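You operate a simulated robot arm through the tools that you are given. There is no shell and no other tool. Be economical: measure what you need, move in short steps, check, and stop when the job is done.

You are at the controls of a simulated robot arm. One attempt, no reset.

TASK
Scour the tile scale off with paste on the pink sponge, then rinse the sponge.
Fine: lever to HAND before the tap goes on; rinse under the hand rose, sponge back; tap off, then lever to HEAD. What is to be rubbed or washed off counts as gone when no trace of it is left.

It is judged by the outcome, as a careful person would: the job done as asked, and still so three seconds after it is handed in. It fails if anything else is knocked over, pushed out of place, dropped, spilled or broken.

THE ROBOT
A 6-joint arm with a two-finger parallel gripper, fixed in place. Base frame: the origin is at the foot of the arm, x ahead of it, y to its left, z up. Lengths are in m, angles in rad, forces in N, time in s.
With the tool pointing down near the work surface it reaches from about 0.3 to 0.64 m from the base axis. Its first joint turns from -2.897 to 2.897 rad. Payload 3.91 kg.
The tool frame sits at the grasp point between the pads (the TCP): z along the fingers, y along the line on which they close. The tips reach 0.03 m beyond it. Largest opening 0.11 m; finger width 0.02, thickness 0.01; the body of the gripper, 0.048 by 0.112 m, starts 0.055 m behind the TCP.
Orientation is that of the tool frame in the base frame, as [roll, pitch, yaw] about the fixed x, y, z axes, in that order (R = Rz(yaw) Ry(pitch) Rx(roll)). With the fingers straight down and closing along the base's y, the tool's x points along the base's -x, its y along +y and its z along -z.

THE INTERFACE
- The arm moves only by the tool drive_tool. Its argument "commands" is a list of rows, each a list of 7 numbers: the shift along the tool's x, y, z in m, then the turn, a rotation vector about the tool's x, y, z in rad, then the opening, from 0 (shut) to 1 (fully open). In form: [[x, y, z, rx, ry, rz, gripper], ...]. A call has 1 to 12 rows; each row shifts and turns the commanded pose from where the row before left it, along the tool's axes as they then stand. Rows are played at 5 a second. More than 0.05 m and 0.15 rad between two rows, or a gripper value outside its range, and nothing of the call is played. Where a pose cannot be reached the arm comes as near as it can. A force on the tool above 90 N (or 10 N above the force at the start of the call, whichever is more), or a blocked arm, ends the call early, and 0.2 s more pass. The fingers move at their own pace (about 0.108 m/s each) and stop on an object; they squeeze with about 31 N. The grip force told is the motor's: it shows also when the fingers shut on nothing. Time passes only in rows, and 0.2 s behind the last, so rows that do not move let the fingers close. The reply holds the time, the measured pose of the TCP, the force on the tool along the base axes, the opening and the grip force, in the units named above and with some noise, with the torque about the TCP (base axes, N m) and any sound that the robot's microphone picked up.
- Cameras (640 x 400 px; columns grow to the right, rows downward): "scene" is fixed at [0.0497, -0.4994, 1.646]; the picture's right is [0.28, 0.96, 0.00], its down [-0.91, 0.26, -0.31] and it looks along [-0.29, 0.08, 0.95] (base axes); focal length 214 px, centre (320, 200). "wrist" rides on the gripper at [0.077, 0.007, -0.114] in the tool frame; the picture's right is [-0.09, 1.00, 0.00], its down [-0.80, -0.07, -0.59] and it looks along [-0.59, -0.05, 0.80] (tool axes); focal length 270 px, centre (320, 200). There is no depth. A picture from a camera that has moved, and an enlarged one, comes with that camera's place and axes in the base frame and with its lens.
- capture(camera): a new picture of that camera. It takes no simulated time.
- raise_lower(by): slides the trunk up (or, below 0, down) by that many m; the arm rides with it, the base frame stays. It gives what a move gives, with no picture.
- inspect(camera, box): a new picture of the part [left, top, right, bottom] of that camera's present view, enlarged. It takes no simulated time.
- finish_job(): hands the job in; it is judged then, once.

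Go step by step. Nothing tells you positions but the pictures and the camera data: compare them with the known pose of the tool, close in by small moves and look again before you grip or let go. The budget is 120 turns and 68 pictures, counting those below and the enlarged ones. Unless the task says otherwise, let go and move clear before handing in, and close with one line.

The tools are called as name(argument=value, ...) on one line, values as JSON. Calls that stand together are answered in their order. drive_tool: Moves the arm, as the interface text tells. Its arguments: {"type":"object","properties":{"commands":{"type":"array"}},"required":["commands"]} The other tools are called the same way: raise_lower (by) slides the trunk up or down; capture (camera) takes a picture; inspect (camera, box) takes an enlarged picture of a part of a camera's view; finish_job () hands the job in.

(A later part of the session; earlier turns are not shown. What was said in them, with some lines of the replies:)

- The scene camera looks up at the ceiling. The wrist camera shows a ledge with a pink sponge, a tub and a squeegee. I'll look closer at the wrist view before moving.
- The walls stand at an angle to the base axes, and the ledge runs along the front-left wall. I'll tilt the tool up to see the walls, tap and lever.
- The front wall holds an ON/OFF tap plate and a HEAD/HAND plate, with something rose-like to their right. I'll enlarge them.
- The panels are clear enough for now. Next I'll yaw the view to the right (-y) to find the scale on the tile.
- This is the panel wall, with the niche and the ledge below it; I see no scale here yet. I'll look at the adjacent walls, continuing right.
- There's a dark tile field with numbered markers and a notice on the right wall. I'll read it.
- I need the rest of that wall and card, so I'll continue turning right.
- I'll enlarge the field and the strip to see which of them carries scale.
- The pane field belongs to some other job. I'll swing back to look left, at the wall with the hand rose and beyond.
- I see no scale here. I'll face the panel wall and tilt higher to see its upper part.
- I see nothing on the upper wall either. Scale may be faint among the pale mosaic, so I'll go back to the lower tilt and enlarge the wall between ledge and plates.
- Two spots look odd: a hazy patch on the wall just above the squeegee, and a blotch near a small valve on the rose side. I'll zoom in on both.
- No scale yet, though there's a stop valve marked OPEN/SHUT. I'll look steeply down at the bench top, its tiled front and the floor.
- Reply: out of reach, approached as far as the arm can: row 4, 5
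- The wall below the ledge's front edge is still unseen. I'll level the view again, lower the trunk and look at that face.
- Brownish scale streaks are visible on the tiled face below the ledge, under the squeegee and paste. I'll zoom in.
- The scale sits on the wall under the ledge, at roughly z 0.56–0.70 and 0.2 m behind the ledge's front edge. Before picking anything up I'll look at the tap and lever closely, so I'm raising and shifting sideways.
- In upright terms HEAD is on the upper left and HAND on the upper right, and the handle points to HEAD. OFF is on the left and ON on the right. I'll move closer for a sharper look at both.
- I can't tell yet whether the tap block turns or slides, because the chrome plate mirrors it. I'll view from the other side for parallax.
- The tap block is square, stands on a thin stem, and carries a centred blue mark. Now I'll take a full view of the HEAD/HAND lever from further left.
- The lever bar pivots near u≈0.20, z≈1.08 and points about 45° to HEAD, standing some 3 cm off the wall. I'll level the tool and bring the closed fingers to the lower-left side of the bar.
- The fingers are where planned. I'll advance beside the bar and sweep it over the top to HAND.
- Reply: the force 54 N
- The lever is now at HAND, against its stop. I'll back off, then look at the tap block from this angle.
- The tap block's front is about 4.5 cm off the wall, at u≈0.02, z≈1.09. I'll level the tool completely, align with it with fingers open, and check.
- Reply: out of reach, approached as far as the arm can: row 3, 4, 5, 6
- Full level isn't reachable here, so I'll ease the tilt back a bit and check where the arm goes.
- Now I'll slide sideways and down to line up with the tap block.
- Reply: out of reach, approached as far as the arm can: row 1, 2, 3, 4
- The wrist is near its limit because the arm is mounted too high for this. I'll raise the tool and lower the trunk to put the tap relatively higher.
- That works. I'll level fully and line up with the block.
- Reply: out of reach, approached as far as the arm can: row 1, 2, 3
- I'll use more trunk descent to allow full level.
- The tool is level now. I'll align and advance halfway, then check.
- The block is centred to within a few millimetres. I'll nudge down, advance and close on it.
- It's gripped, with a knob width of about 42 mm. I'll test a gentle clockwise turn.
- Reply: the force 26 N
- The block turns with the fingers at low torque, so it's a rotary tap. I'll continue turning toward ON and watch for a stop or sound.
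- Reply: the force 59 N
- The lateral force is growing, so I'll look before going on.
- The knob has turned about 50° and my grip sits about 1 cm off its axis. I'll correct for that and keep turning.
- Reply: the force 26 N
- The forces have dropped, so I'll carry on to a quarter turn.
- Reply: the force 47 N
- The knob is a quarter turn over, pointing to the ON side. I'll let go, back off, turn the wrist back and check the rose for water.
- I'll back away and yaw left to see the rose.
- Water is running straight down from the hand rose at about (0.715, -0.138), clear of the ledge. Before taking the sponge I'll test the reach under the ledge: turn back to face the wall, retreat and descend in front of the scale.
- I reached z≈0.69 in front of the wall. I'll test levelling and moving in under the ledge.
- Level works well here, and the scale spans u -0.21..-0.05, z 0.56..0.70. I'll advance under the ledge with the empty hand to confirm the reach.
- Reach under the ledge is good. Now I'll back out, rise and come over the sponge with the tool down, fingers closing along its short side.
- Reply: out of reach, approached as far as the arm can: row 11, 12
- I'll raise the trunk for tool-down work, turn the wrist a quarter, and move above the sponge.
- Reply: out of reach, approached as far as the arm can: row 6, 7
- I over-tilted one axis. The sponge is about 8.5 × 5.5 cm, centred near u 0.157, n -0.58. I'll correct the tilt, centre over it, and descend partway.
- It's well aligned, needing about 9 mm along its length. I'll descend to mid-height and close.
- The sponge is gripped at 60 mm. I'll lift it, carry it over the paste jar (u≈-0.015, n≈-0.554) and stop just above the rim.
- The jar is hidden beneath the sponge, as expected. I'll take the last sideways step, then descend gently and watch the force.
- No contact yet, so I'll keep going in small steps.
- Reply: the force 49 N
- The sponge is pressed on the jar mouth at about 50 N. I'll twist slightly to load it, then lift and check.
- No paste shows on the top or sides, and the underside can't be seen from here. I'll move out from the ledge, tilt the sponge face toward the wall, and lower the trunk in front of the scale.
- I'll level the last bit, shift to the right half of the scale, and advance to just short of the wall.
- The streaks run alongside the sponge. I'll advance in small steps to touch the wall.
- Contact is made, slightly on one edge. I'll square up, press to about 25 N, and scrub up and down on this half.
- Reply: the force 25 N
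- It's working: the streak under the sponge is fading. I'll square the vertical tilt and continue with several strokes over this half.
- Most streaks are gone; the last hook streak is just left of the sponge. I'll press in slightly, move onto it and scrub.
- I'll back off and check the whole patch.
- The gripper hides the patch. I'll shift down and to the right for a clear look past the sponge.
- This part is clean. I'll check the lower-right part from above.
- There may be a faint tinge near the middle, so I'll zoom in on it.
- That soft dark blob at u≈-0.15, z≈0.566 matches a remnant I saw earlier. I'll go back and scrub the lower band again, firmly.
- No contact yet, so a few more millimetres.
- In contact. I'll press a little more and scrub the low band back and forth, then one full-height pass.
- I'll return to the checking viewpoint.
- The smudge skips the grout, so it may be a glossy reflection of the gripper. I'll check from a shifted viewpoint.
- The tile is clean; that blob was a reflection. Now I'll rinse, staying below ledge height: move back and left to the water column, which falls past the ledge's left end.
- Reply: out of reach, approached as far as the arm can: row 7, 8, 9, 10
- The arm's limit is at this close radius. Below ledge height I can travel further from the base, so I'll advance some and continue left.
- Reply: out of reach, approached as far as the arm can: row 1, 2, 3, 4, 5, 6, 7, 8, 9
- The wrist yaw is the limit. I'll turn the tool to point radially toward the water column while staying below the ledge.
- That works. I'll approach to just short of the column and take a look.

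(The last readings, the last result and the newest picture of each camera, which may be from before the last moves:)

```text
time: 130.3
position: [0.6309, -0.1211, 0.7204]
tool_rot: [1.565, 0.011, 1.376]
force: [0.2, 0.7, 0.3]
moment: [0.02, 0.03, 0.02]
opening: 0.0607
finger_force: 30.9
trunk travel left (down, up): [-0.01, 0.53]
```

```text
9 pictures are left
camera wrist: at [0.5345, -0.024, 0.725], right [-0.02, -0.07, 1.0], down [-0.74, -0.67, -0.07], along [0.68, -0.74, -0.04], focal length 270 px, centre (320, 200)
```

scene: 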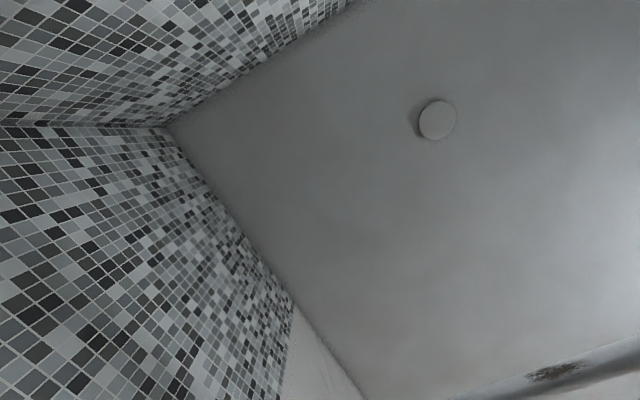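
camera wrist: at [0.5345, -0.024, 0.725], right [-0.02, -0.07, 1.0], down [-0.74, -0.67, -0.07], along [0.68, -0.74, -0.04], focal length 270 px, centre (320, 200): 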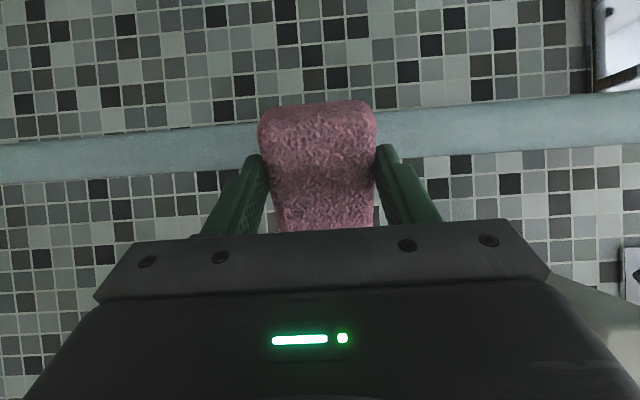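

The column runs just in front of the sponge face. I'll advance into it and sway the sponge so that the face and sides are washed.

drive_tool(commands=[[0, 0, 0.02, 0, 0, 0, 0.3], [0, 0, 0.02, 0, 0, 0, 0.3], [0, 0, 0, 0, 0, 0, 0.3], [0.02, 0, 0, 0, 0, 0, 0.3], [-0.02, 0, 0, 0, 0, 0, 0.3], [-0.02, 0, 0, 0, 0, 0, 0.3], [0.02, 0, 0, 0, 0, 0, 0.3], [0, 0, 0.015, 0, 0, 0, 0.3], [0.02, 0, 0, 0, 0, 0, 0.3], [-0.02, 0, 0, 0, 0, 0, 0.3], [-0.02, 0, 0, 0, 0, 0, 0.3], [0.02, 0, 0, 0, 0, 0, 0.3]])

inspect(camera="wrist", box=[160, 30, 480, 230])

```text
time: 132.9
position: [0.6799, -0.1476, 0.7244]
tool_rot: [1.567, 0.009, 1.378]
force: [-1.0, 0.4, -0.4]
moment: [0.01, 0.0, 0.01]
opening: 0.0605
finger_force: 31.3
out of reach, approached as far as the arm can: row 4, 9
trunk travel left (down, up): [-0.01, 0.53]
```

```text
2.00 times, centred on (320, 130) of wrist
camera zoom: at [0.5836, -0.0498, 0.7299], right [-0.02, -0.08, 1.0], down [-0.74, -0.67, -0.07], along [0.68, -0.74, -0.04], focal length 541 px, centre (320, 340)
```

zoom: 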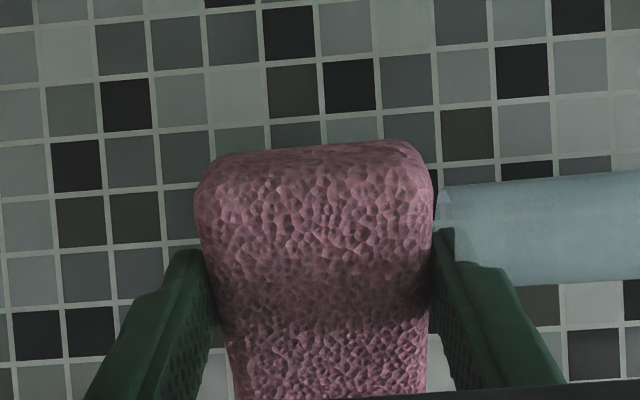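

Water hits the sponge. I'll dwell, tilting the scouring face slightly up into the stream.

drive_tool(commands=[[0, 0, 0, 0, 0, 0, 0.3], [0, 0, 0, 0, 0, 0, 0.3], [0, 0, -0.015, -0.15, 0, 0, 0.3], [0, 0, -0.01, -0.15, 0, 0, 0.3], [0, 0, 0, 0, 0, 0, 0.3], [0.01, 0, 0, 0, 0, 0, 0.3], [0.01, 0, 0, 0, 0, 0, 0.3], [-0.02, 0, 0, 0, 0, 0, 0.3], [-0.02, 0, 0, 0, 0, 0, 0.3], [0, 0, 0, 0, 0, 0, 0.3], [0.02, 0, 0, 0, 0, 0, 0.3], [0, 0, -0.01, 0, 0, 0, 0.3]])

drive_tool(commands=[[0, 0, 0, 0, 0, 0, 0.3], [0.01, 0, 0, 0, 0, 0, 0.3], [0.01, 0, 0, 0, 0, 0, 0.3], [-0.02, 0, 0, 0, 0, 0, 0.3], [-0.02, 0, 0, 0, 0, 0, 0.3], [0.02, 0, 0.01, 0, 0, 0, 0.3], [0, 0, 0.01, 0, 0, 0, 0.3], [0, 0, 0.01, 0, 0, 0, 0.3], [0.01, 0, 0, 0, 0, 0, 0.3], [-0.02, 0, 0, 0, 0, 0, 0.3], [0.01, 0, 0, 0, 0, 0, 0.3], [0, 0, 0, 0, 0, 0, 0.3]])

drive_tool(commands=[[0, 0, -0.02, 0, 0, 0, 0.3], [0, 0, 0, 0, 0, 0, 0.3], [0, 0, 0, 0, 0, 0, 0.3], [0, 0, 0, 0, 0, 0, 0.3], [0, 0, 0, 0.15, 0, 0, 0.3], [0, 0, 0, 0.15, 0, 0, 0.3], [0, 0, 0, 0, 0, 0, 0.3], [0, 0, 0.01, 0, 0, 0, 0.3], [0, 0, 0, 0, 0, 0, 0.3], [0, 0, 0, 0, 0, 0, 0.3]])

inspect(camera="wrist", box=[160, 30, 480, 230])

```text
time: 135.5
position: [0.6374, -0.1749, 0.7212]
tool_rot: [1.266, 0.011, 1.376]
force: [-0.3, -0.3, 0.3]
moment: [-0.05, -0.01, 0.01]
opening: 0.0607
finger_force: 30.4
out of reach, approached as far as the arm can: row 4, 6, 7
trunk travel left (down, up): [-0.01, 0.53]
```

```text
time: 138.1
position: [0.6682, -0.1794, 0.7305]
tool_rot: [1.266, 0.01, 1.376]
force: [-0.4, 0.5, -0.3]
moment: [0.01, -0.02, 0.0]
opening: 0.0607
finger_force: 30.8
trunk travel left (down, up): [-0.01, 0.53]
```

```text
time: 140.3
position: [0.658, -0.1775, 0.7251]
tool_rot: [1.565, 0.011, 1.376]
force: [-0.3, 0.1, -0.7]
moment: [0.01, 0.03, -0.01]
opening: 0.0603
finger_force: 31.0
trunk travel left (down, up): [-0.01, 0.53]
```

```text
2.00 times, centred on (320, 130) of wrist
camera zoom: at [0.5608, -0.0794, 0.7297], right [-0.02, -0.08, 1.0], down [-0.74, -0.67, -0.07], along [0.68, -0.74, -0.04], focal length 541 px, centre (320, 340)
```

zoom: 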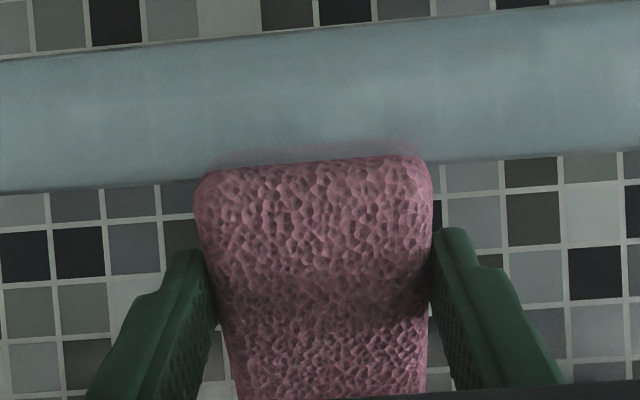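

I drifted to one side; the column is at about (0.72, -0.149). I'll re-centre under it and rinse at several depths, including grazing the scouring face.

drive_tool(commands=[[0.015, 0, 0, 0, 0, 0, 0.3], [0.015, 0, 0, 0, 0, 0, 0.3], [0, 0, 0, 0, 0, 0, 0.3], [0, 0, 0, 0, 0, 0, 0.3], [0, 0, 0, 0, 0, 0, 0.3], [0, 0, 0.01, 0, 0, 0, 0.3], [0, 0, 0, 0, 0, 0, 0.3], [0, 0, 0, 0, 0, 0, 0.3], [0, 0, 0.01, 0, 0, 0, 0.3], [0, 0, 0, 0, 0, 0, 0.3], [0, 0, 0, 0, 0, 0, 0.3], [0, 0, 0, 0, 0, 0, 0.3]])

drive_tool(commands=[[-0.02, 0, 0, 0, 0, 0, 0.3], [0, 0, 0, 0, 0, 0, 0.3], [0, 0, 0, 0, 0, 0, 0.3], [0, 0, 0.015, 0, 0, 0, 0.3], [0, 0, 0, 0, 0, 0, 0.3], [0.01, 0, 0.01, 0, 0, 0, 0.3], [0, 0, 0, 0, 0, 0, 0.3], [0, 0, 0, 0, 0, 0, 0.3], [0, 0, -0.02, 0, 0, 0, 0.3], [0, 0, -0.015, 0, 0, 0, 0.3], [0, 0, 0, 0, 0, 0, 0.3], [0, 0, 0, 0, 0, 0, 0.3]])

```text
time: 142.9
position: [0.683, -0.1512, 0.725]
tool_rot: [1.566, 0.009, 1.377]
force: [-0.1, -0.3, 0.1]
moment: [-0.01, -0.01, -0.01]
opening: 0.0604
finger_force: 30.7
trunk travel left (down, up): [-0.01, 0.53]
```

```text
time: 145.5
position: [0.6715, -0.1597, 0.7249]
tool_rot: [1.566, 0.011, 1.376]
force: [0.1, 0.0, 0.7]
moment: [0.0, 0.01, 0.02]
opening: 0.0605
finger_force: 31.3
trunk travel left (down, up): [-0.01, 0.53]
```

One more pass with the face tilted up, properly centred in the stream.

drive_tool(commands=[[0.015, 0, 0, -0.15, 0, 0, 0.3], [0, 0, 0, -0.15, 0, 0, 0.3], [0, 0, 0, 0, 0, 0, 0.3], [0, 0, 0, 0, 0, 0, 0.3], [0, 0, 0, 0, 0, 0, 0.3], [-0.015, 0, 0, 0, 0, 0, 0.3], [0, 0, 0, 0, 0, 0, 0.3], [-0.015, 0, 0, 0, 0, 0, 0.3], [0, 0, 0, 0, 0, 0, 0.3], [0.015, 0, -0.01, 0, 0, 0, 0.3], [0.015, 0, 0, 0, 0, 0, 0.3], [0, 0, 0, 0, 0, 0, 0.3]])

drive_tool(commands=[[0, 0, 0, 0, 0, 0, 0.3], [0, 0, 0, 0, 0, 0, 0.3], [0, 0, 0, 0.15, 0, 0, 0.3], [0, 0, 0, 0.15, 0, 0, 0.3], [0, 0, -0.045, 0, 0, 0, 0.3], [0, 0, -0.045, 0, 0, 0, 0.3], [0, 0, -0.045, 0, 0, 0, 0.3], [0, 0, -0.045, 0, 0, 0, 0.3], [-0.01, 0, -0.045, 0, 0, 0, 0.3]])

```text
time: 148.1
position: [0.6587, -0.1602, 0.7242]
tool_rot: [1.267, 0.012, 1.386]
force: [0.7, -0.7, -0.9]
moment: [-0.01, 0.02, -0.02]
opening: 0.0605
finger_force: 30.9
out of reach, approached as far as the arm can: row 2
trunk travel left (down, up): [-0.01, 0.53]
```

```text
time: 150.1
position: [0.4343, -0.125, 0.7207]
tool_rot: [1.565, 0.011, 1.378]
force: [-0.3, -0.2, 0.4]
moment: [-0.02, 0.0, -0.01]
opening: 0.0604
finger_force: 30.4
trunk travel left (down, up): [-0.01, 0.53]
```

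Rinsing done. I'll retreat, raise the trunk and turn the tool down again, ready to put the sponge back.

drive_tool(commands=[[0, 0, -0.035, 0, 0, 0, 0.3], [0, 0, -0.035, 0, 0, 0, 0.3]])

raise_lower(by=0.36)

drive_tool(commands=[[0, 0, 0, 0.15, 0, 0, 0.3], [0, 0, 0, 0.15, 0, 0, 0.3], [0, 0, 0, 0.15, 0, 0, 0.3], [0, 0, 0, 0.15, 0, 0, 0.3], [0, 0, 0, 0.15, 0, 0, 0.3], [0, 0, 0, 0.15, 0, 0, 0.3], [0, 0, 0, 0.15, 0, 0, 0.3], [0, 0, 0, 0.15, 0, 0, 0.3], [0, 0, 0, 0.15, 0, 0, 0.3], [0, 0, 0, 0.15, 0, 0, 0.3], [0, 0, 0, 0.074, 0, 0, 0.3]])

drive_tool(commands=[[0, 0, 0, 0, 0, 0.15, 0.3], [0, 0, 0, 0, 0, 0.15, 0.3], [0, 0, 0, 0, 0, 0.15, 0.3], [0, 0, 0, 0, 0, 0.12, 0.3]])

```text
time: 150.7
position: [0.3651, -0.1111, 0.7224]
tool_rot: [1.565, 0.011, 1.376]
force: [-0.5, 0.1, 0.6]
moment: [-0.01, -0.03, -0.01]
opening: 0.0606
finger_force: 30.9
trunk travel left (down, up): [-0.01, 0.53]
```

```text
time: 154.2
position: [0.366, -0.1105, 1.0826]
tool_rot: [1.566, 0.01, 1.378]
force: [-0.4, 0.7, -0.1]
moment: [0.01, -0.01, 0.01]
opening: 0.0606
finger_force: 31.3
trunk travel left (down, up): [-0.37, 0.17]
```

```text
time: 156.6
position: [0.3516, -0.1128, 1.0576]
tool_rot: [3.063, -0.021, 1.434]
force: [0.2, -0.2, -1.0]
moment: [0.0, 0.02, -0.01]
opening: 0.0605
finger_force: 31.3
out of reach, approached as far as the arm can: row 3, 4
trunk travel left (down, up): [-0.37, 0.17]
```

```text
time: 157.6
position: [0.3509, -0.1114, 1.0571]
tool_rot: [3.086, -0.061, 0.863]
force: [0.1, 0.9, 0.3]
moment: [-0.01, 0.02, 0.0]
opening: 0.0604
finger_force: 31.2
trunk travel left (down, up): [-0.37, 0.17]
```

Small attitude corrections, then above the sponge's old spot.

drive_tool(commands=[[0, 0, 0, 0.055, -0.066, 0.055, 0.3], [0.0014, 0.0417, 0, 0, 0, 0, 0.3], [0.0014, 0.0417, 0, 0, 0, 0, 0.3], [0.0014, 0.0417, 0, 0, 0, 0, 0.3], [0.0014, 0.0417, 0, 0, 0, 0, 0.3], [0.0014, 0.0417, 0, 0, 0, 0, 0.3], [0.0014, 0.0417, 0, 0, 0, 0, 0.3]])

```text
time: 159.2
position: [0.5366, -0.2782, 1.0567]
tool_rot: [3.141, 0.004, 0.808]
force: [0.0, 0.0, -0.3]
moment: [0.0, -0.02, 0.02]
opening: 0.0605
finger_force: 31.2
trunk travel left (down, up): [-0.37, 0.17]
```

Directly above the spot. I'll descend gently to the ledge.

drive_tool(commands=[[0, 0, 0.045, 0, 0, 0, 0.3], [0, 0, 0.045, 0, 0, 0, 0.3], [0, 0, 0.03, 0, 0, 0, 0.3], [0, 0, 0.016, 0, 0, 0, 0.3], [0, 0, 0.004, 0, 0, 0, 0.3], [0, 0, 0.003, 0, 0, 0, 0.3], [0, 0, 0, 0, 0, 0, 0.3]])

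```text
time: 160.8
position: [0.538, -0.2786, 0.9141]
tool_rot: [3.141, 0.003, 0.809]
force: [-0.6, 0.4, 0.0]
moment: [0.02, 0.0, 0.01]
opening: 0.0603
finger_force: 30.7
trunk travel left (down, up): [-0.37, 0.17]
```

It's at its original height. I'll release, lift clear and check.

drive_tool(commands=[[0, 0, 0.001, 0, 0, 0, 0.3], [0, 0, 0, 0, 0, 0, 0.65], [0, 0, 0, 0, 0, 0, 0.8], [0, 0, 0, 0, 0, 0, 0.8], [0, 0, -0.04, 0, 0, 0, 0.8], [0, 0, -0.04, 0, 0, 0, 0.8], [0, 0, -0.04, 0, 0, 0, 0.8]])

capture(camera="wrist")

```text
time: 162.4
position: [0.5379, -0.2803, 1.0332]
tool_rot: [-3.142, 0.003, 0.808]
force: [0.4, -0.3, 0.2]
moment: [-0.01, 0.03, 0.03]
opening: 0.0879
finger_force: 0.0
trunk travel left (down, up): [-0.37, 0.17]
```

```text
6 pictures are left
camera wrist: at [0.5967, -0.2293, 1.1467], right [0.66, -0.75, 0.0], down [-0.6, -0.53, 0.6], along [-0.45, -0.39, -0.8], focal length 270 px, centre (320, 200)
```

wrist: 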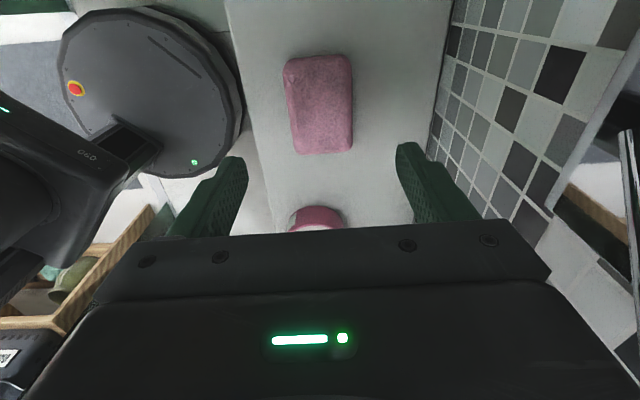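

The sponge is back in place. Now the tap: I'll move out, level the tool (closing vertically this time, as the knob now lies), and raise the trunk for reach.

drive_tool(commands=[[-0.0, -0.0445, 0, 0, 0, 0, 0.7], [-0.0243, -0.0371, 0, 0, 0, 0, 0.7], [-0.0243, -0.0371, 0, 0, 0, 0, 0.7], [-0.0243, -0.0371, 0, 0, 0, 0, 0.7], [-0.0243, -0.0371, 0, 0, 0, 0, 0.7], [-0.0488, -0.0, 0, 0, 0, 0, 0.7], [0, -0.0298, 0, 0, 0, 0, 0.7]])

drive_tool(commands=[[0, 0, 0, -0.15, 0, 0, 0.7], [0, 0, 0, -0.15, 0, 0, 0.7], [0, 0, 0, -0.15, 0, 0, 0.7], [0, 0, 0, -0.15, 0, 0, 0.7], [0, 0, 0, -0.15, 0, 0, 0.7], [0, 0, 0, -0.15, 0, 0, 0.7], [0, 0, 0, -0.15, 0, 0, 0.7], [0, 0, 0, -0.15, 0, 0, 0.7], [0, 0, 0, -0.15, 0, 0, 0.7], [0, 0, 0, -0.15, 0, 0, 0.7], [0, 0, 0, -0.07, 0, 0, 0.7]])

raise_lower(by=0.11)

```text
time: 164.0
position: [0.2759, -0.2309, 1.0339]
tool_rot: [3.14, 0.004, 0.809]
force: [0.4, 0.1, -0.7]
moment: [0.0, 0.03, 0.0]
opening: 0.077
finger_force: 0.1
trunk travel left (down, up): [-0.37, 0.17]
```

```text
time: 166.4
position: [0.2651, -0.2218, 1.0355]
tool_rot: [2.202, 0.006, 0.803]
force: [0.9, -0.3, -0.1]
moment: [-0.02, 0.0, -0.03]
opening: 0.0769
finger_force: 0.0
out of reach, approached as far as the arm can: row 7, 8, 9, 10, 11
trunk travel left (down, up): [-0.37, 0.17]
```

```text
time: 167.8
position: [0.2661, -0.2213, 1.146]
tool_rot: [2.202, 0.006, 0.803]
force: [0.5, -0.3, 0.5]
moment: [0.02, 0.02, 0.02]
opening: 0.0772
finger_force: 0.0
trunk travel left (down, up): [-0.48, 0.06]
```

I was too close in for levelling. I'll move inward some and continue.

drive_tool(commands=[[0, 0.0265, 0.0365, 0, 0, 0, 0.7], [0, 0.0265, 0.0365, 0, 0, 0, 0.7], [0, 0, 0, -0.15, 0, 0, 0.7], [0, 0, 0, -0.15, 0, 0, 0.7], [0, 0, 0, -0.15, 0, 0, 0.7], [0, 0, 0, -0.15, 0, 0, 0.7], [0, 0, 0, -0.03, 0, 0, 0.7]])

```text
time: 169.4
position: [0.2465, -0.1933, 1.1963]
tool_rot: [2.0, 0.007, 0.806]
force: [-0.3, -0.3, 0.3]
moment: [-0.02, 0.02, 0.02]
opening: 0.0768
finger_force: 0.0
out of reach, approached as far as the arm can: row 1, 2, 3, 4, 5, 6
trunk travel left (down, up): [-0.48, 0.06]
```

I'll go back tool-down and tilt at the place where it worked before (further right), then come in over the ledge.

drive_tool(commands=[[0, 0, 0, 0.15, 0, 0, 0.7], [0, 0, 0, 0.15, 0, 0, 0.7], [0, 0, 0, 0.15, 0, 0, 0.7], [0, 0, 0, 0.15, 0, 0, 0.7], [0, 0, 0, 0.15, 0, 0, 0.7], [0, 0, 0, 0.15, 0, 0, 0.7], [0, 0, 0, 0.15, 0, 0, 0.7], [0, 0, 0, 0.09, 0, 0, 0.7], [-0.038, 0.0084, 0.0145, 0, 0, 0, 0.7], [-0.038, 0.0084, 0.0145, 0, 0, 0, 0.7], [-0.038, 0.0084, 0.0145, 0, 0, 0, 0.7], [-0.038, 0.0084, 0.0145, 0, 0, 0, 0.7]])

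drive_tool(commands=[[0, 0, 0, -0.145, 0, 0, 0.7], [0, 0, 0, -0.145, 0, 0, 0.7], [0, 0, 0, -0.145, 0, 0, 0.7], [0, 0, 0, -0.145, 0, 0, 0.7], [0, 0, 0, -0.145, 0, 0, 0.7], [0, 0, 0, -0.145, 0, 0, 0.7], [0, 0, 0, -0.145, 0, 0, 0.7], [0, 0, 0, -0.145, 0, 0, 0.7], [0, 0, 0, -0.145, 0, 0, 0.7], [0, 0, 0, -0.145, 0, 0, 0.7], [0, 0, 0, -0.1, 0, 0, 0.7]])

```text
time: 170.0
position: [0.1934, -0.2302, 1.1865]
tool_rot: [2.231, 0.013, 0.567]
force: [0.4, 0.5, 0.1]
moment: [-0.02, 0.0, 0.01]
opening: 0.0767
finger_force: 0.0
trunk travel left (down, up): [-0.48, 0.06]
stopped in row 2: the arm was blocked; the commanded pose is now the measured one
```

```text
time: 170.8
position: [0.1524, -0.228, 1.2669]
tool_rot: [1.644, 0.071, 0.596]
force: [-1.0, -0.8, 0.3]
moment: [0.01, 0.0, 0.03]
opening: 0.0771
finger_force: 0.1
out of reach, approached as far as the arm can: row 2, 3, 4
trunk travel left (down, up): [-0.48, 0.06]
stopped in row 4: the arm was blocked; the commanded pose is now the measured one
```

The arm is folded too tightly. It's now nearly level, so I'll extend outward along the tool axis.

drive_tool(commands=[[0, 0, 0.03, 0, 0, 0, 0.7], [0, 0, 0.04, 0, 0, 0, 0.7], [0, 0, 0.04, 0, 0, 0, 0.7]])

```text
time: 171.7
position: [0.1534, -0.2257, 1.2669]
tool_rot: [1.644, 0.071, 0.595]
force: [-0.9, -0.5, -0.4]
moment: [0.01, -0.03, 0.03]
opening: 0.0767
finger_force: 0.0
out of reach, approached as far as the arm can: row 1, 2, 3
trunk travel left (down, up): [-0.48, 0.06]
```

That's stuck at a joint limit. I'll unwind the tilt.

drive_tool(commands=[[0, 0, 0, 0.1, 0, 0, 0.7], [0, 0, 0, 0.1, 0, 0, 0.7], [0, 0, 0, 0.1, 0, 0, 0.7], [0, 0, 0, 0.1, 0, 0, 0.7]])

```text
time: 172.7
position: [0.1542, -0.2255, 1.2662]
tool_rot: [2.046, 0.07, 0.595]
force: [-1.0, 0.6, -0.2]
moment: [-0.03, 0.03, 0.01]
opening: 0.0769
finger_force: 0.1
trunk travel left (down, up): [-0.48, 0.06]
```

drive_tool(commands=[[0, 0.0183, 0.0355, 0, 0, 0, 0.7], [0, 0.0183, 0.0355, 0, 0, 0, 0.7], [0, 0, 0, 0.15, 0, 0, 0.7], [0, 0, 0, 0.15, 0, 0, 0.7], [0, 0, 0, 0.15, 0, 0, 0.7], [0, 0, 0, 0.15, 0, 0, 0.7]])

```text
time: 174.1
position: [0.1982, -0.2924, 1.2665]
tool_rot: [2.648, 0.072, 0.595]
force: [0.0, -1.0, -0.1]
moment: [-0.01, -0.01, 0.03]
opening: 0.0771
finger_force: 0.1
trunk travel left (down, up): [-0.48, 0.06]
```

drive_tool(commands=[[0, 0, 0.02, 0.1225, 0.0175, -0.053, 0.7], [0, 0, 0.02, 0.1225, 0.0175, -0.053, 0.7], [0, 0, 0.02, 0.1225, 0.0175, -0.053, 0.7], [0, 0, 0.02, 0.1225, 0.0175, -0.053, 0.7], [0, 0, 0.045, 0, 0, 0, 0.7], [-0.024, 0, 0, 0, 0, 0, 0.7], [-0.024, 0, 0, 0, 0, 0, 0.7]])

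```text
time: 175.7
position: [0.173, -0.3516, 1.151]
tool_rot: [-3.132, 0.056, 0.817]
force: [1.1, -0.3, -0.3]
moment: [0.03, 0.05, 0.01]
opening: 0.0773
finger_force: 0.1
trunk travel left (down, up): [-0.48, 0.06]
```

Back in the good configuration. Tilting up again here.

drive_tool(commands=[[0, 0, 0.015, 0, 0.052, 0, 0.7], [0, 0, 0, -0.145, 0, 0, 0.7], [0, 0, 0, -0.145, 0, 0, 0.7], [0, 0, 0, -0.145, 0, 0, 0.7], [0, 0, 0, -0.145, 0, 0, 0.7], [0, 0, 0, -0.145, 0, 0, 0.7], [0, 0, 0, -0.145, 0, 0, 0.7], [0, 0, 0, -0.145, 0, 0, 0.7], [0, 0, 0, -0.145, 0, 0, 0.7], [0, 0, 0, -0.145, 0, 0, 0.7], [0, 0, 0, -0.145, 0, 0, 0.7], [0, 0, 0, -0.13, 0, 0, 0.7]])

```text
time: 178.2
position: [0.1723, -0.3509, 1.1348]
tool_rot: [1.567, 0.006, 0.813]
force: [0.0, -0.1, 0.1]
moment: [-0.01, -0.05, 0.01]
opening: 0.077
finger_force: 0.1
trunk travel left (down, up): [-0.48, 0.06]
```

Level now. I'll go in over the ledge, then sideways to the tap.

drive_tool(commands=[[0, -0.009, 0.04, 0, 0, 0, 0.7], [0, -0.009, 0.04, 0, 0, 0, 0.7], [0, -0.009, 0.04, 0, 0, 0, 0.7], [0, -0.009, 0.04, 0, 0, 0, 0.7], [0, -0.01, 0.04, 0, 0, 0, 0.7], [0.0395, 0, 0, 0, 0, 0, 0.7], [0.0395, 0, 0, 0, 0, 0, 0.7], [0.0395, 0, 0, 0, 0, 0, 0.7], [0.0395, 0, 0, 0, 0, 0, 0.7]])

capture(camera="wrist")

```text
time: 180.2
position: [0.4285, -0.3745, 1.089]
tool_rot: [1.571, 0.006, 0.815]
force: [0.2, 0.0, 0.3]
moment: [0.0, 0.01, -0.01]
opening: 0.077
finger_force: 0.1
trunk travel left (down, up): [-0.48, 0.06]
```

```text
5 pictures are left
camera wrist: at [0.3999, -0.2394, 1.0939], right [-0.06, -0.06, 1.0], down [-0.98, -0.18, -0.07], along [0.18, -0.98, -0.05], focal length 270 px, centre (320, 200)
```

wrist: 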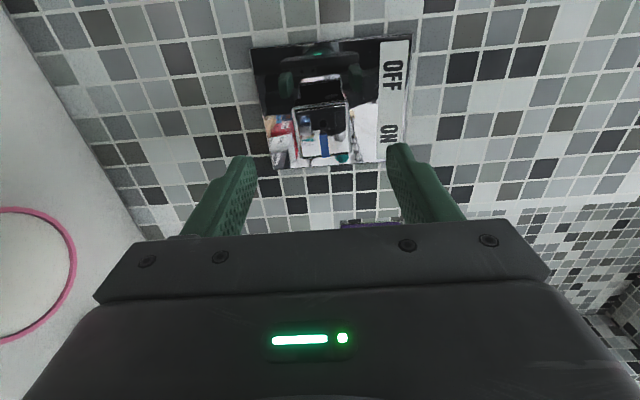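

The knob is centred. I'll advance, close on it and turn it back toward OFF in stages.

drive_tool(commands=[[0, 0.001, 0.04, 0, 0, 0, 0.7], [0, 0, 0.036, 0, 0, 0, 0.7], [0, 0, 0, 0, 0, 0, 0.2], [0, 0, 0, 0, 0, 0, 0], [0, 0, 0, 0, 0, 0, 0]])

drive_tool(commands=[[0, 0, 0, 0, 0, -0.12, 0], [0, 0, 0, 0, 0, -0.12, 0], [0, 0, 0, 0, 0, -0.12, 0], [0, 0, 0, 0, 0, -0.12, 0]])

```text
time: 181.4
position: [0.4823, -0.4301, 1.0896]
tool_rot: [1.573, 0.003, 0.823]
force: [3.1, -2.6, -1.2]
moment: [-0.01, 0.04, -0.04]
opening: 0.0419
finger_force: 45.0
out of reach, approached as far as the arm can: row 2
trunk travel left (down, up): [-0.48, 0.06]
```

```text
time: 182.4
position: [0.4818, -0.4291, 1.0911]
tool_rot: [1.567, 0.489, 0.822]
force: [27.5, -5.9, 20.1]
moment: [1.02, 0.85, 0.47]
opening: 0.0422
finger_force: 45.8
trunk travel left (down, up): [-0.48, 0.06]
```

drive_tool(commands=[[0, 0.002, 0.001, 0, 0, -0.12, 0], [0, 0, 0, 0, 0, -0.12, 0], [0, 0, 0, 0, 0, -0.12, 0], [0, 0, 0, 0, 0, -0.12, 0]])

drive_tool(commands=[[0, 0, 0, 0, 0, -0.12, 0], [0, 0, 0, 0, 0, -0.12, 0], [0, 0, 0, 0, 0, -0.12, 0]])

```text
time: 183.4
position: [0.4825, -0.4292, 1.0924]
tool_rot: [1.568, 0.97, 0.821]
force: [30.7, -3.6, 24.7]
moment: [0.83, 0.69, -0.46]
opening: 0.0427
finger_force: 45.0
trunk travel left (down, up): [-0.48, 0.06]
```

```text
time: 184.2
position: [0.4835, -0.4278, 1.093]
tool_rot: [1.564, 1.33, 0.817]
force: [32.5, 0.4, 28.3]
moment: [0.59, 0.47, -0.73]
opening: 0.0425
finger_force: 44.8
trunk travel left (down, up): [-0.48, 0.06]
```

drive_tool(commands=[[0, 0, 0, 0, 0, -0.12, 0], [0, 0, 0, 0, 0, -0.12, 0], [0, 0, 0, 0, 0, -0.04, 0], [0, 0, 0, 0, 0, 0, 0]])

```text
time: 185.2
position: [0.4815, -0.4258, 1.0929]
tool_rot: [-1.575, 1.537, -2.322]
force: [39.1, 10.7, 23.4]
moment: [0.84, -1.22, -0.5]
opening: 0.0428
finger_force: 45.2
trunk travel left (down, up): [-0.48, 0.06]
```

The tap is at its OFF stop. I'll release, back off, and go beside the lever on its right.

drive_tool(commands=[[0, 0, 0, 0, 0, 0, 0.7], [0, 0, 0, 0, 0, 0, 0.7], [0, 0, -0.04, 0, 0, 0, 0.7], [0, 0, -0.04, 0, 0, 0, 0.3], [0, 0.036, 0, 0, 0, 0, 0], [0, 0.036, 0, 0, 0, 0, 0], [0, 0.035, 0, 0, 0, 0, 0]])

capture(camera="wrist")

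```text
time: 186.8
position: [0.4378, -0.3575, 1.126]
tool_rot: [-1.759, 1.546, -2.496]
force: [0.5, 0.5, 0.7]
moment: [0.04, 0.01, -0.08]
opening: 0.0001
finger_force: 31.3
out of reach, approached as far as the arm can: row 4, 5, 6, 7
trunk travel left (down, up): [-0.48, 0.06]
```

```text
4 pictures are left
camera wrist: at [0.3571, -0.2768, 1.0496], right [0.67, 0.74, 0.06], down [-0.47, 0.36, 0.81], along [0.57, -0.57, 0.59], focal length 270 px, centre (320, 200)
```

wrist: 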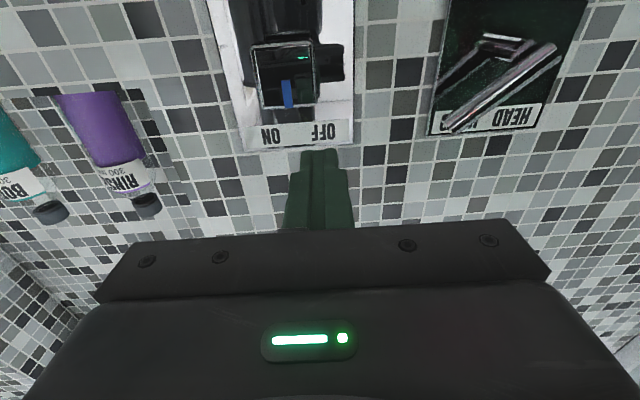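

The tap's mark is back at its starting (OFF) position. I'll tilt the tool a bit for reach and move beside the lever.

drive_tool(commands=[[0, 0, 0, 0, 0.12, 0, 0], [0, 0, 0, 0, 0.12, 0, 0], [0, 0, 0, 0, 0.11, 0, 0], [0.0117, 0.0437, 0.0045, 0, 0, 0, 0], [0.0116, 0.0437, 0.0045, 0, 0, 0, 0]])

```text
time: 188.1
position: [0.454, -0.3435, 1.1203]
tool_rot: [-3.045, 1.218, 2.478]
force: [-0.3, -0.1, -0.4]
moment: [0.0, 0.02, -0.04]
opening: 0.0
finger_force: 31.0
out of reach, approached as far as the arm can: row 4, 5
trunk travel left (down, up): [-0.48, 0.06]
```

I'll return to the gentler tilt that worked all round earlier, then redo the approach.

drive_tool(commands=[[-0.0283, 0, -0.0378, 0, 0, 0, 0], [-0.0283, 0, -0.0378, 0, 0, 0, 0], [0, 0, 0, 0, 0.15, 0, 0], [0, 0, 0, 0, 0.15, 0, 0], [0, 0, 0, 0, 0.15, 0, 0], [0, 0, 0, 0, 0.07, 0, 0]])

raise_lower(by=-0.09)

```text
time: 189.4
position: [0.4155, -0.3062, 1.1989]
tool_rot: [-3.043, 1.22, 2.478]
force: [-0.5, 0.4, 0.5]
moment: [0.0, 0.01, -0.05]
opening: 0.0001
finger_force: 31.0
out of reach, approached as far as the arm can: row 3, 4, 5, 6
trunk travel left (down, up): [-0.48, 0.06]
```

```text
time: 190.7
position: [0.4166, -0.3058, 1.1096]
tool_rot: [-3.044, 1.22, 2.48]
force: [0.3, -0.5, 0.3]
moment: [0.0, 0.0, 0.03]
opening: 0.0
finger_force: 31.3
trunk travel left (down, up): [-0.39, 0.15]
```

The wrist is near a limit in this roll. I'll turn it a quarter back to the orientation that had good reach.

drive_tool(commands=[[0, 0, 0, 0, 0, 0.15, 0], [0, 0, 0, 0, 0, 0.15, 0], [0, 0, 0, 0, 0, 0.15, 0], [0, 0, 0, 0, 0, 0.15, 0], [0, 0, 0, 0, 0, 0.15, 0], [0, 0, 0, 0, 0, 0.15, 0], [0, 0, 0, 0, 0, 0.15, 0], [0, 0, 0, 0, 0, 0.15, 0], [0, 0, 0, 0, 0, 0.15, 0], [0, 0, 0, 0, 0, 0.15, 0], [0, 0, 0, 0, 0, 0.04, 0]])

drive_tool(commands=[[0, 0, 0, 0, 0.12, 0, 0], [0, 0, 0, 0, 0.12, 0, 0], [0, 0, 0, 0, 0.1, 0, 0]])

```text
time: 193.1
position: [0.4161, -0.3066, 1.11]
tool_rot: [1.922, 0.061, 0.824]
force: [0.3, -0.6, 0.0]
moment: [-0.01, 0.0, -0.01]
opening: 0.0
finger_force: 30.5
trunk travel left (down, up): [-0.39, 0.15]
```

```text
time: 193.9
position: [0.4162, -0.307, 1.1086]
tool_rot: [1.923, -0.057, 1.145]
force: [1.3, -0.2, -0.3]
moment: [0.0, 0.04, 0.01]
opening: 0.0
finger_force: 30.7
out of reach, approached as far as the arm can: row 1
trunk travel left (down, up): [-0.39, 0.15]
```

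Good. Approaching the right side of the lever with the tool pointing radially.

drive_tool(commands=[[0.0168, 0.0092, 0.0365, 0, 0, 0, 0], [0.0168, 0.0092, 0.0365, 0, 0, 0, 0]])

capture(camera="wrist")

```text
time: 194.5
position: [0.5006, -0.3064, 1.1044]
tool_rot: [1.925, -0.057, 1.145]
force: [0.9, -0.4, 0.6]
moment: [-0.01, 0.03, 0.0]
opening: 0.0
finger_force: 30.9
trunk travel left (down, up): [-0.39, 0.15]
```

```text
3 pictures are left
camera wrist: at [0.436, -0.1954, 1.1538], right [0.26, -0.27, 0.93], down [-0.86, -0.5, 0.09], along [0.43, -0.83, -0.36], focal length 270 px, centre (320, 200)
```

wrist: 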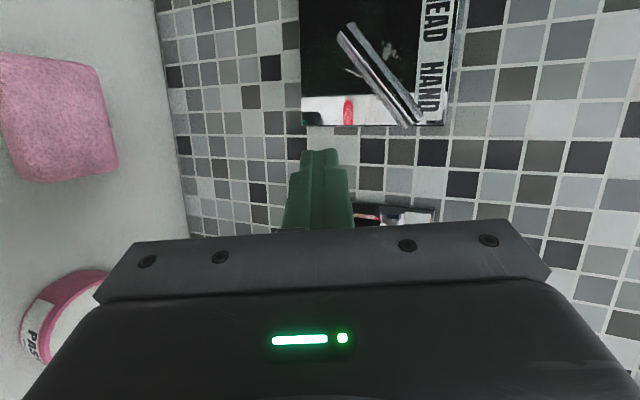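

The finger is below and to the right of the bar, as intended. I'll advance beside it and sweep it over to HEAD.

drive_tool(commands=[[-0.0115, 0.0116, 0.0315, 0, 0, 0, 0], [-0.0115, 0.0116, 0.0315, 0, 0, 0, 0], [0.0175, 0.0138, 0.0013, 0, 0, 0, 0], [0.0123, 0.0179, -0.0021, 0, 0, 0, 0], [0.0166, 0.0123, 0.0015, 0, 0, 0, 0], [0.0189, 0.005, 0.0047, 0, 0, 0, 0], [0.0194, -0.0015, 0.0072, 0, 0, 0, 0], [0.0109, -0.0035, 0.0049, 0, 0, 0, 0], [0.0076, -0.0025, 0.0034, 0, 0, 0, 0]])

capture(camera="wrist")

```text
time: 196.5
position: [0.6004, -0.3031, 1.1467]
tool_rot: [1.922, -0.055, 1.146]
force: [0.6, -0.3, 0.9]
moment: [-0.01, -0.06, 0.06]
opening: 0.0
finger_force: 31.0
out of reach, approached as far as the arm can: row 7, 8, 9
trunk travel left (down, up): [-0.39, 0.15]
```

```text
2 pictures are left
camera wrist: at [0.5356, -0.1916, 1.1968], right [0.25, -0.27, 0.93], down [-0.86, -0.5, 0.09], along [0.44, -0.83, -0.36], focal length 270 px, centre (320, 200)
```

wrist: 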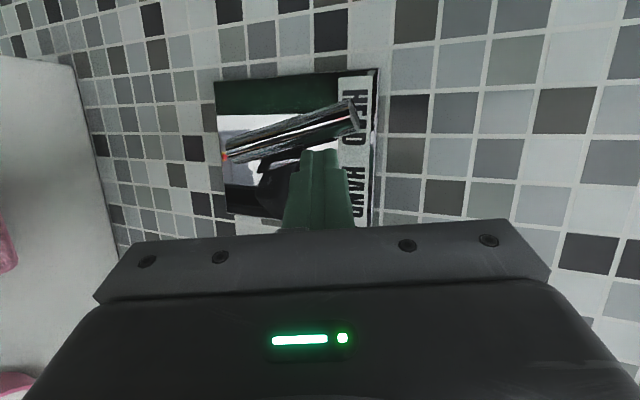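

The lever has passed vertical toward HEAD, but sideways reach ran out. I'll yaw the tool more radially and finish the push.

drive_tool(commands=[[0, 0, 0, 0, 0.12, 0, 0], [0, 0, 0, 0, 0.12, 0, 0], [0, 0, 0, 0, 0.12, 0, 0], [0.0074, 0.0005, 0.0081, 0, 0, 0, 0], [0.0074, 0.0005, 0.0081, 0, 0, 0, 0], [0.0074, 0.0005, 0.0081, 0, 0, 0, 0]])

```text
time: 197.9
position: [0.6156, -0.2894, 1.1457]
tool_rot: [1.881, -0.172, 1.48]
force: [-51.3, -21.7, -6.0]
moment: [-0.42, 1.0, -0.25]
opening: 0.0
finger_force: 31.0
out of reach, approached as far as the arm can: row 1
trunk travel left (down, up): [-0.39, 0.15]
```

There's a 55 N resistance, like the stop. I'll ease off, retreat and check.

drive_tool(commands=[[-0.015, 0, 0, 0, 0, 0, 0], [0, 0, -0.04, 0, 0, 0, 0], [0, 0, -0.04, 0, 0, 0, 0], [-0.03, 0, -0.02, 0, 0, 0, 0]])

capture(camera="wrist")

```text
time: 198.9
position: [0.5264, -0.3239, 1.1697]
tool_rot: [1.884, -0.174, 1.487]
force: [0.2, -0.3, 0.0]
moment: [-0.03, 0.02, -0.01]
opening: 0.0
finger_force: 30.5
trunk travel left (down, up): [-0.39, 0.15]
```

```text
1 pictures are left
camera wrist: at [0.4272, -0.2469, 1.2228], right [0.28, -0.28, 0.92], down [-0.65, -0.76, -0.03], along [0.7, -0.59, -0.39], focal length 270 px, centre (320, 200)
```

wrist: 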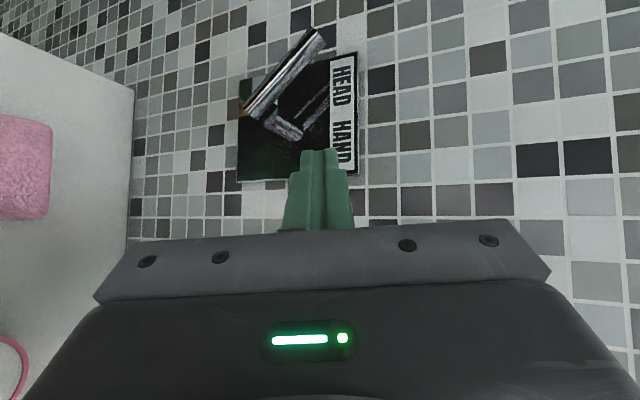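

The lever is at HEAD. I'll retreat clear and use the last picture to confirm the water is off.

drive_tool(commands=[[0, 0, -0.04, 0, 0, 0, 0], [0, 0, -0.04, 0, 0, 0, 0], [0, 0, 0, 0, 0.15, 0, 0], [0, 0, 0, 0, 0.15, 0, 0], [0, 0, 0, 0, 0.15, 0, 0], [0, 0, 0, 0, 0.15, 0, 0]])

capture(camera="wrist")

```text
time: 200.3
position: [0.4508, -0.3212, 1.1918]
tool_rot: [1.732, -0.319, 2.089]
force: [-0.8, -0.4, 0.4]
moment: [0.01, 0.02, 0.03]
opening: 0.0
finger_force: 31.1
trunk travel left (down, up): [-0.39, 0.15]
```

```text
0 pictures are left
camera wrist: at [0.322, -0.3214, 1.2392], right [0.33, -0.26, 0.91], down [-0.14, -0.96, -0.23], along [0.93, -0.05, -0.36], focal length 270 px, centre (320, 200)
```

wrist: 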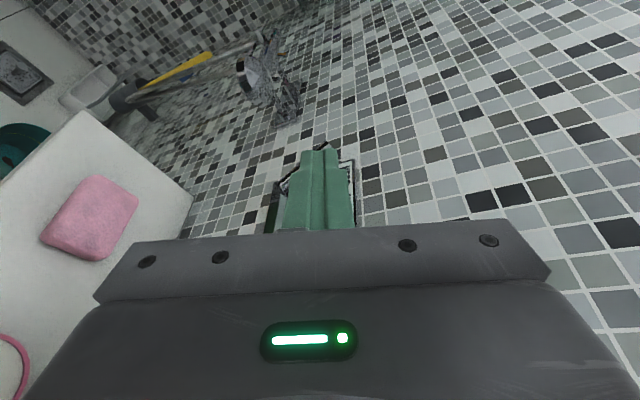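

The rose is dry, the lever is at HEAD, the sponge lies on the ledge, and the gripper is empty and clear. I'm handing in.

finish_job()

```text
The job is handed in.
```

The tile scale is scoured off, the sponge was rinsed under the hand rose and put back, and the tap was turned off before the lever went back to HEAD. I couldn't see the sponge's scouring face after rinsing, so I didn't confirm the paste is fully out of it. The tap also ran throughout the scouring, because I turned it on before picking up the sponge.
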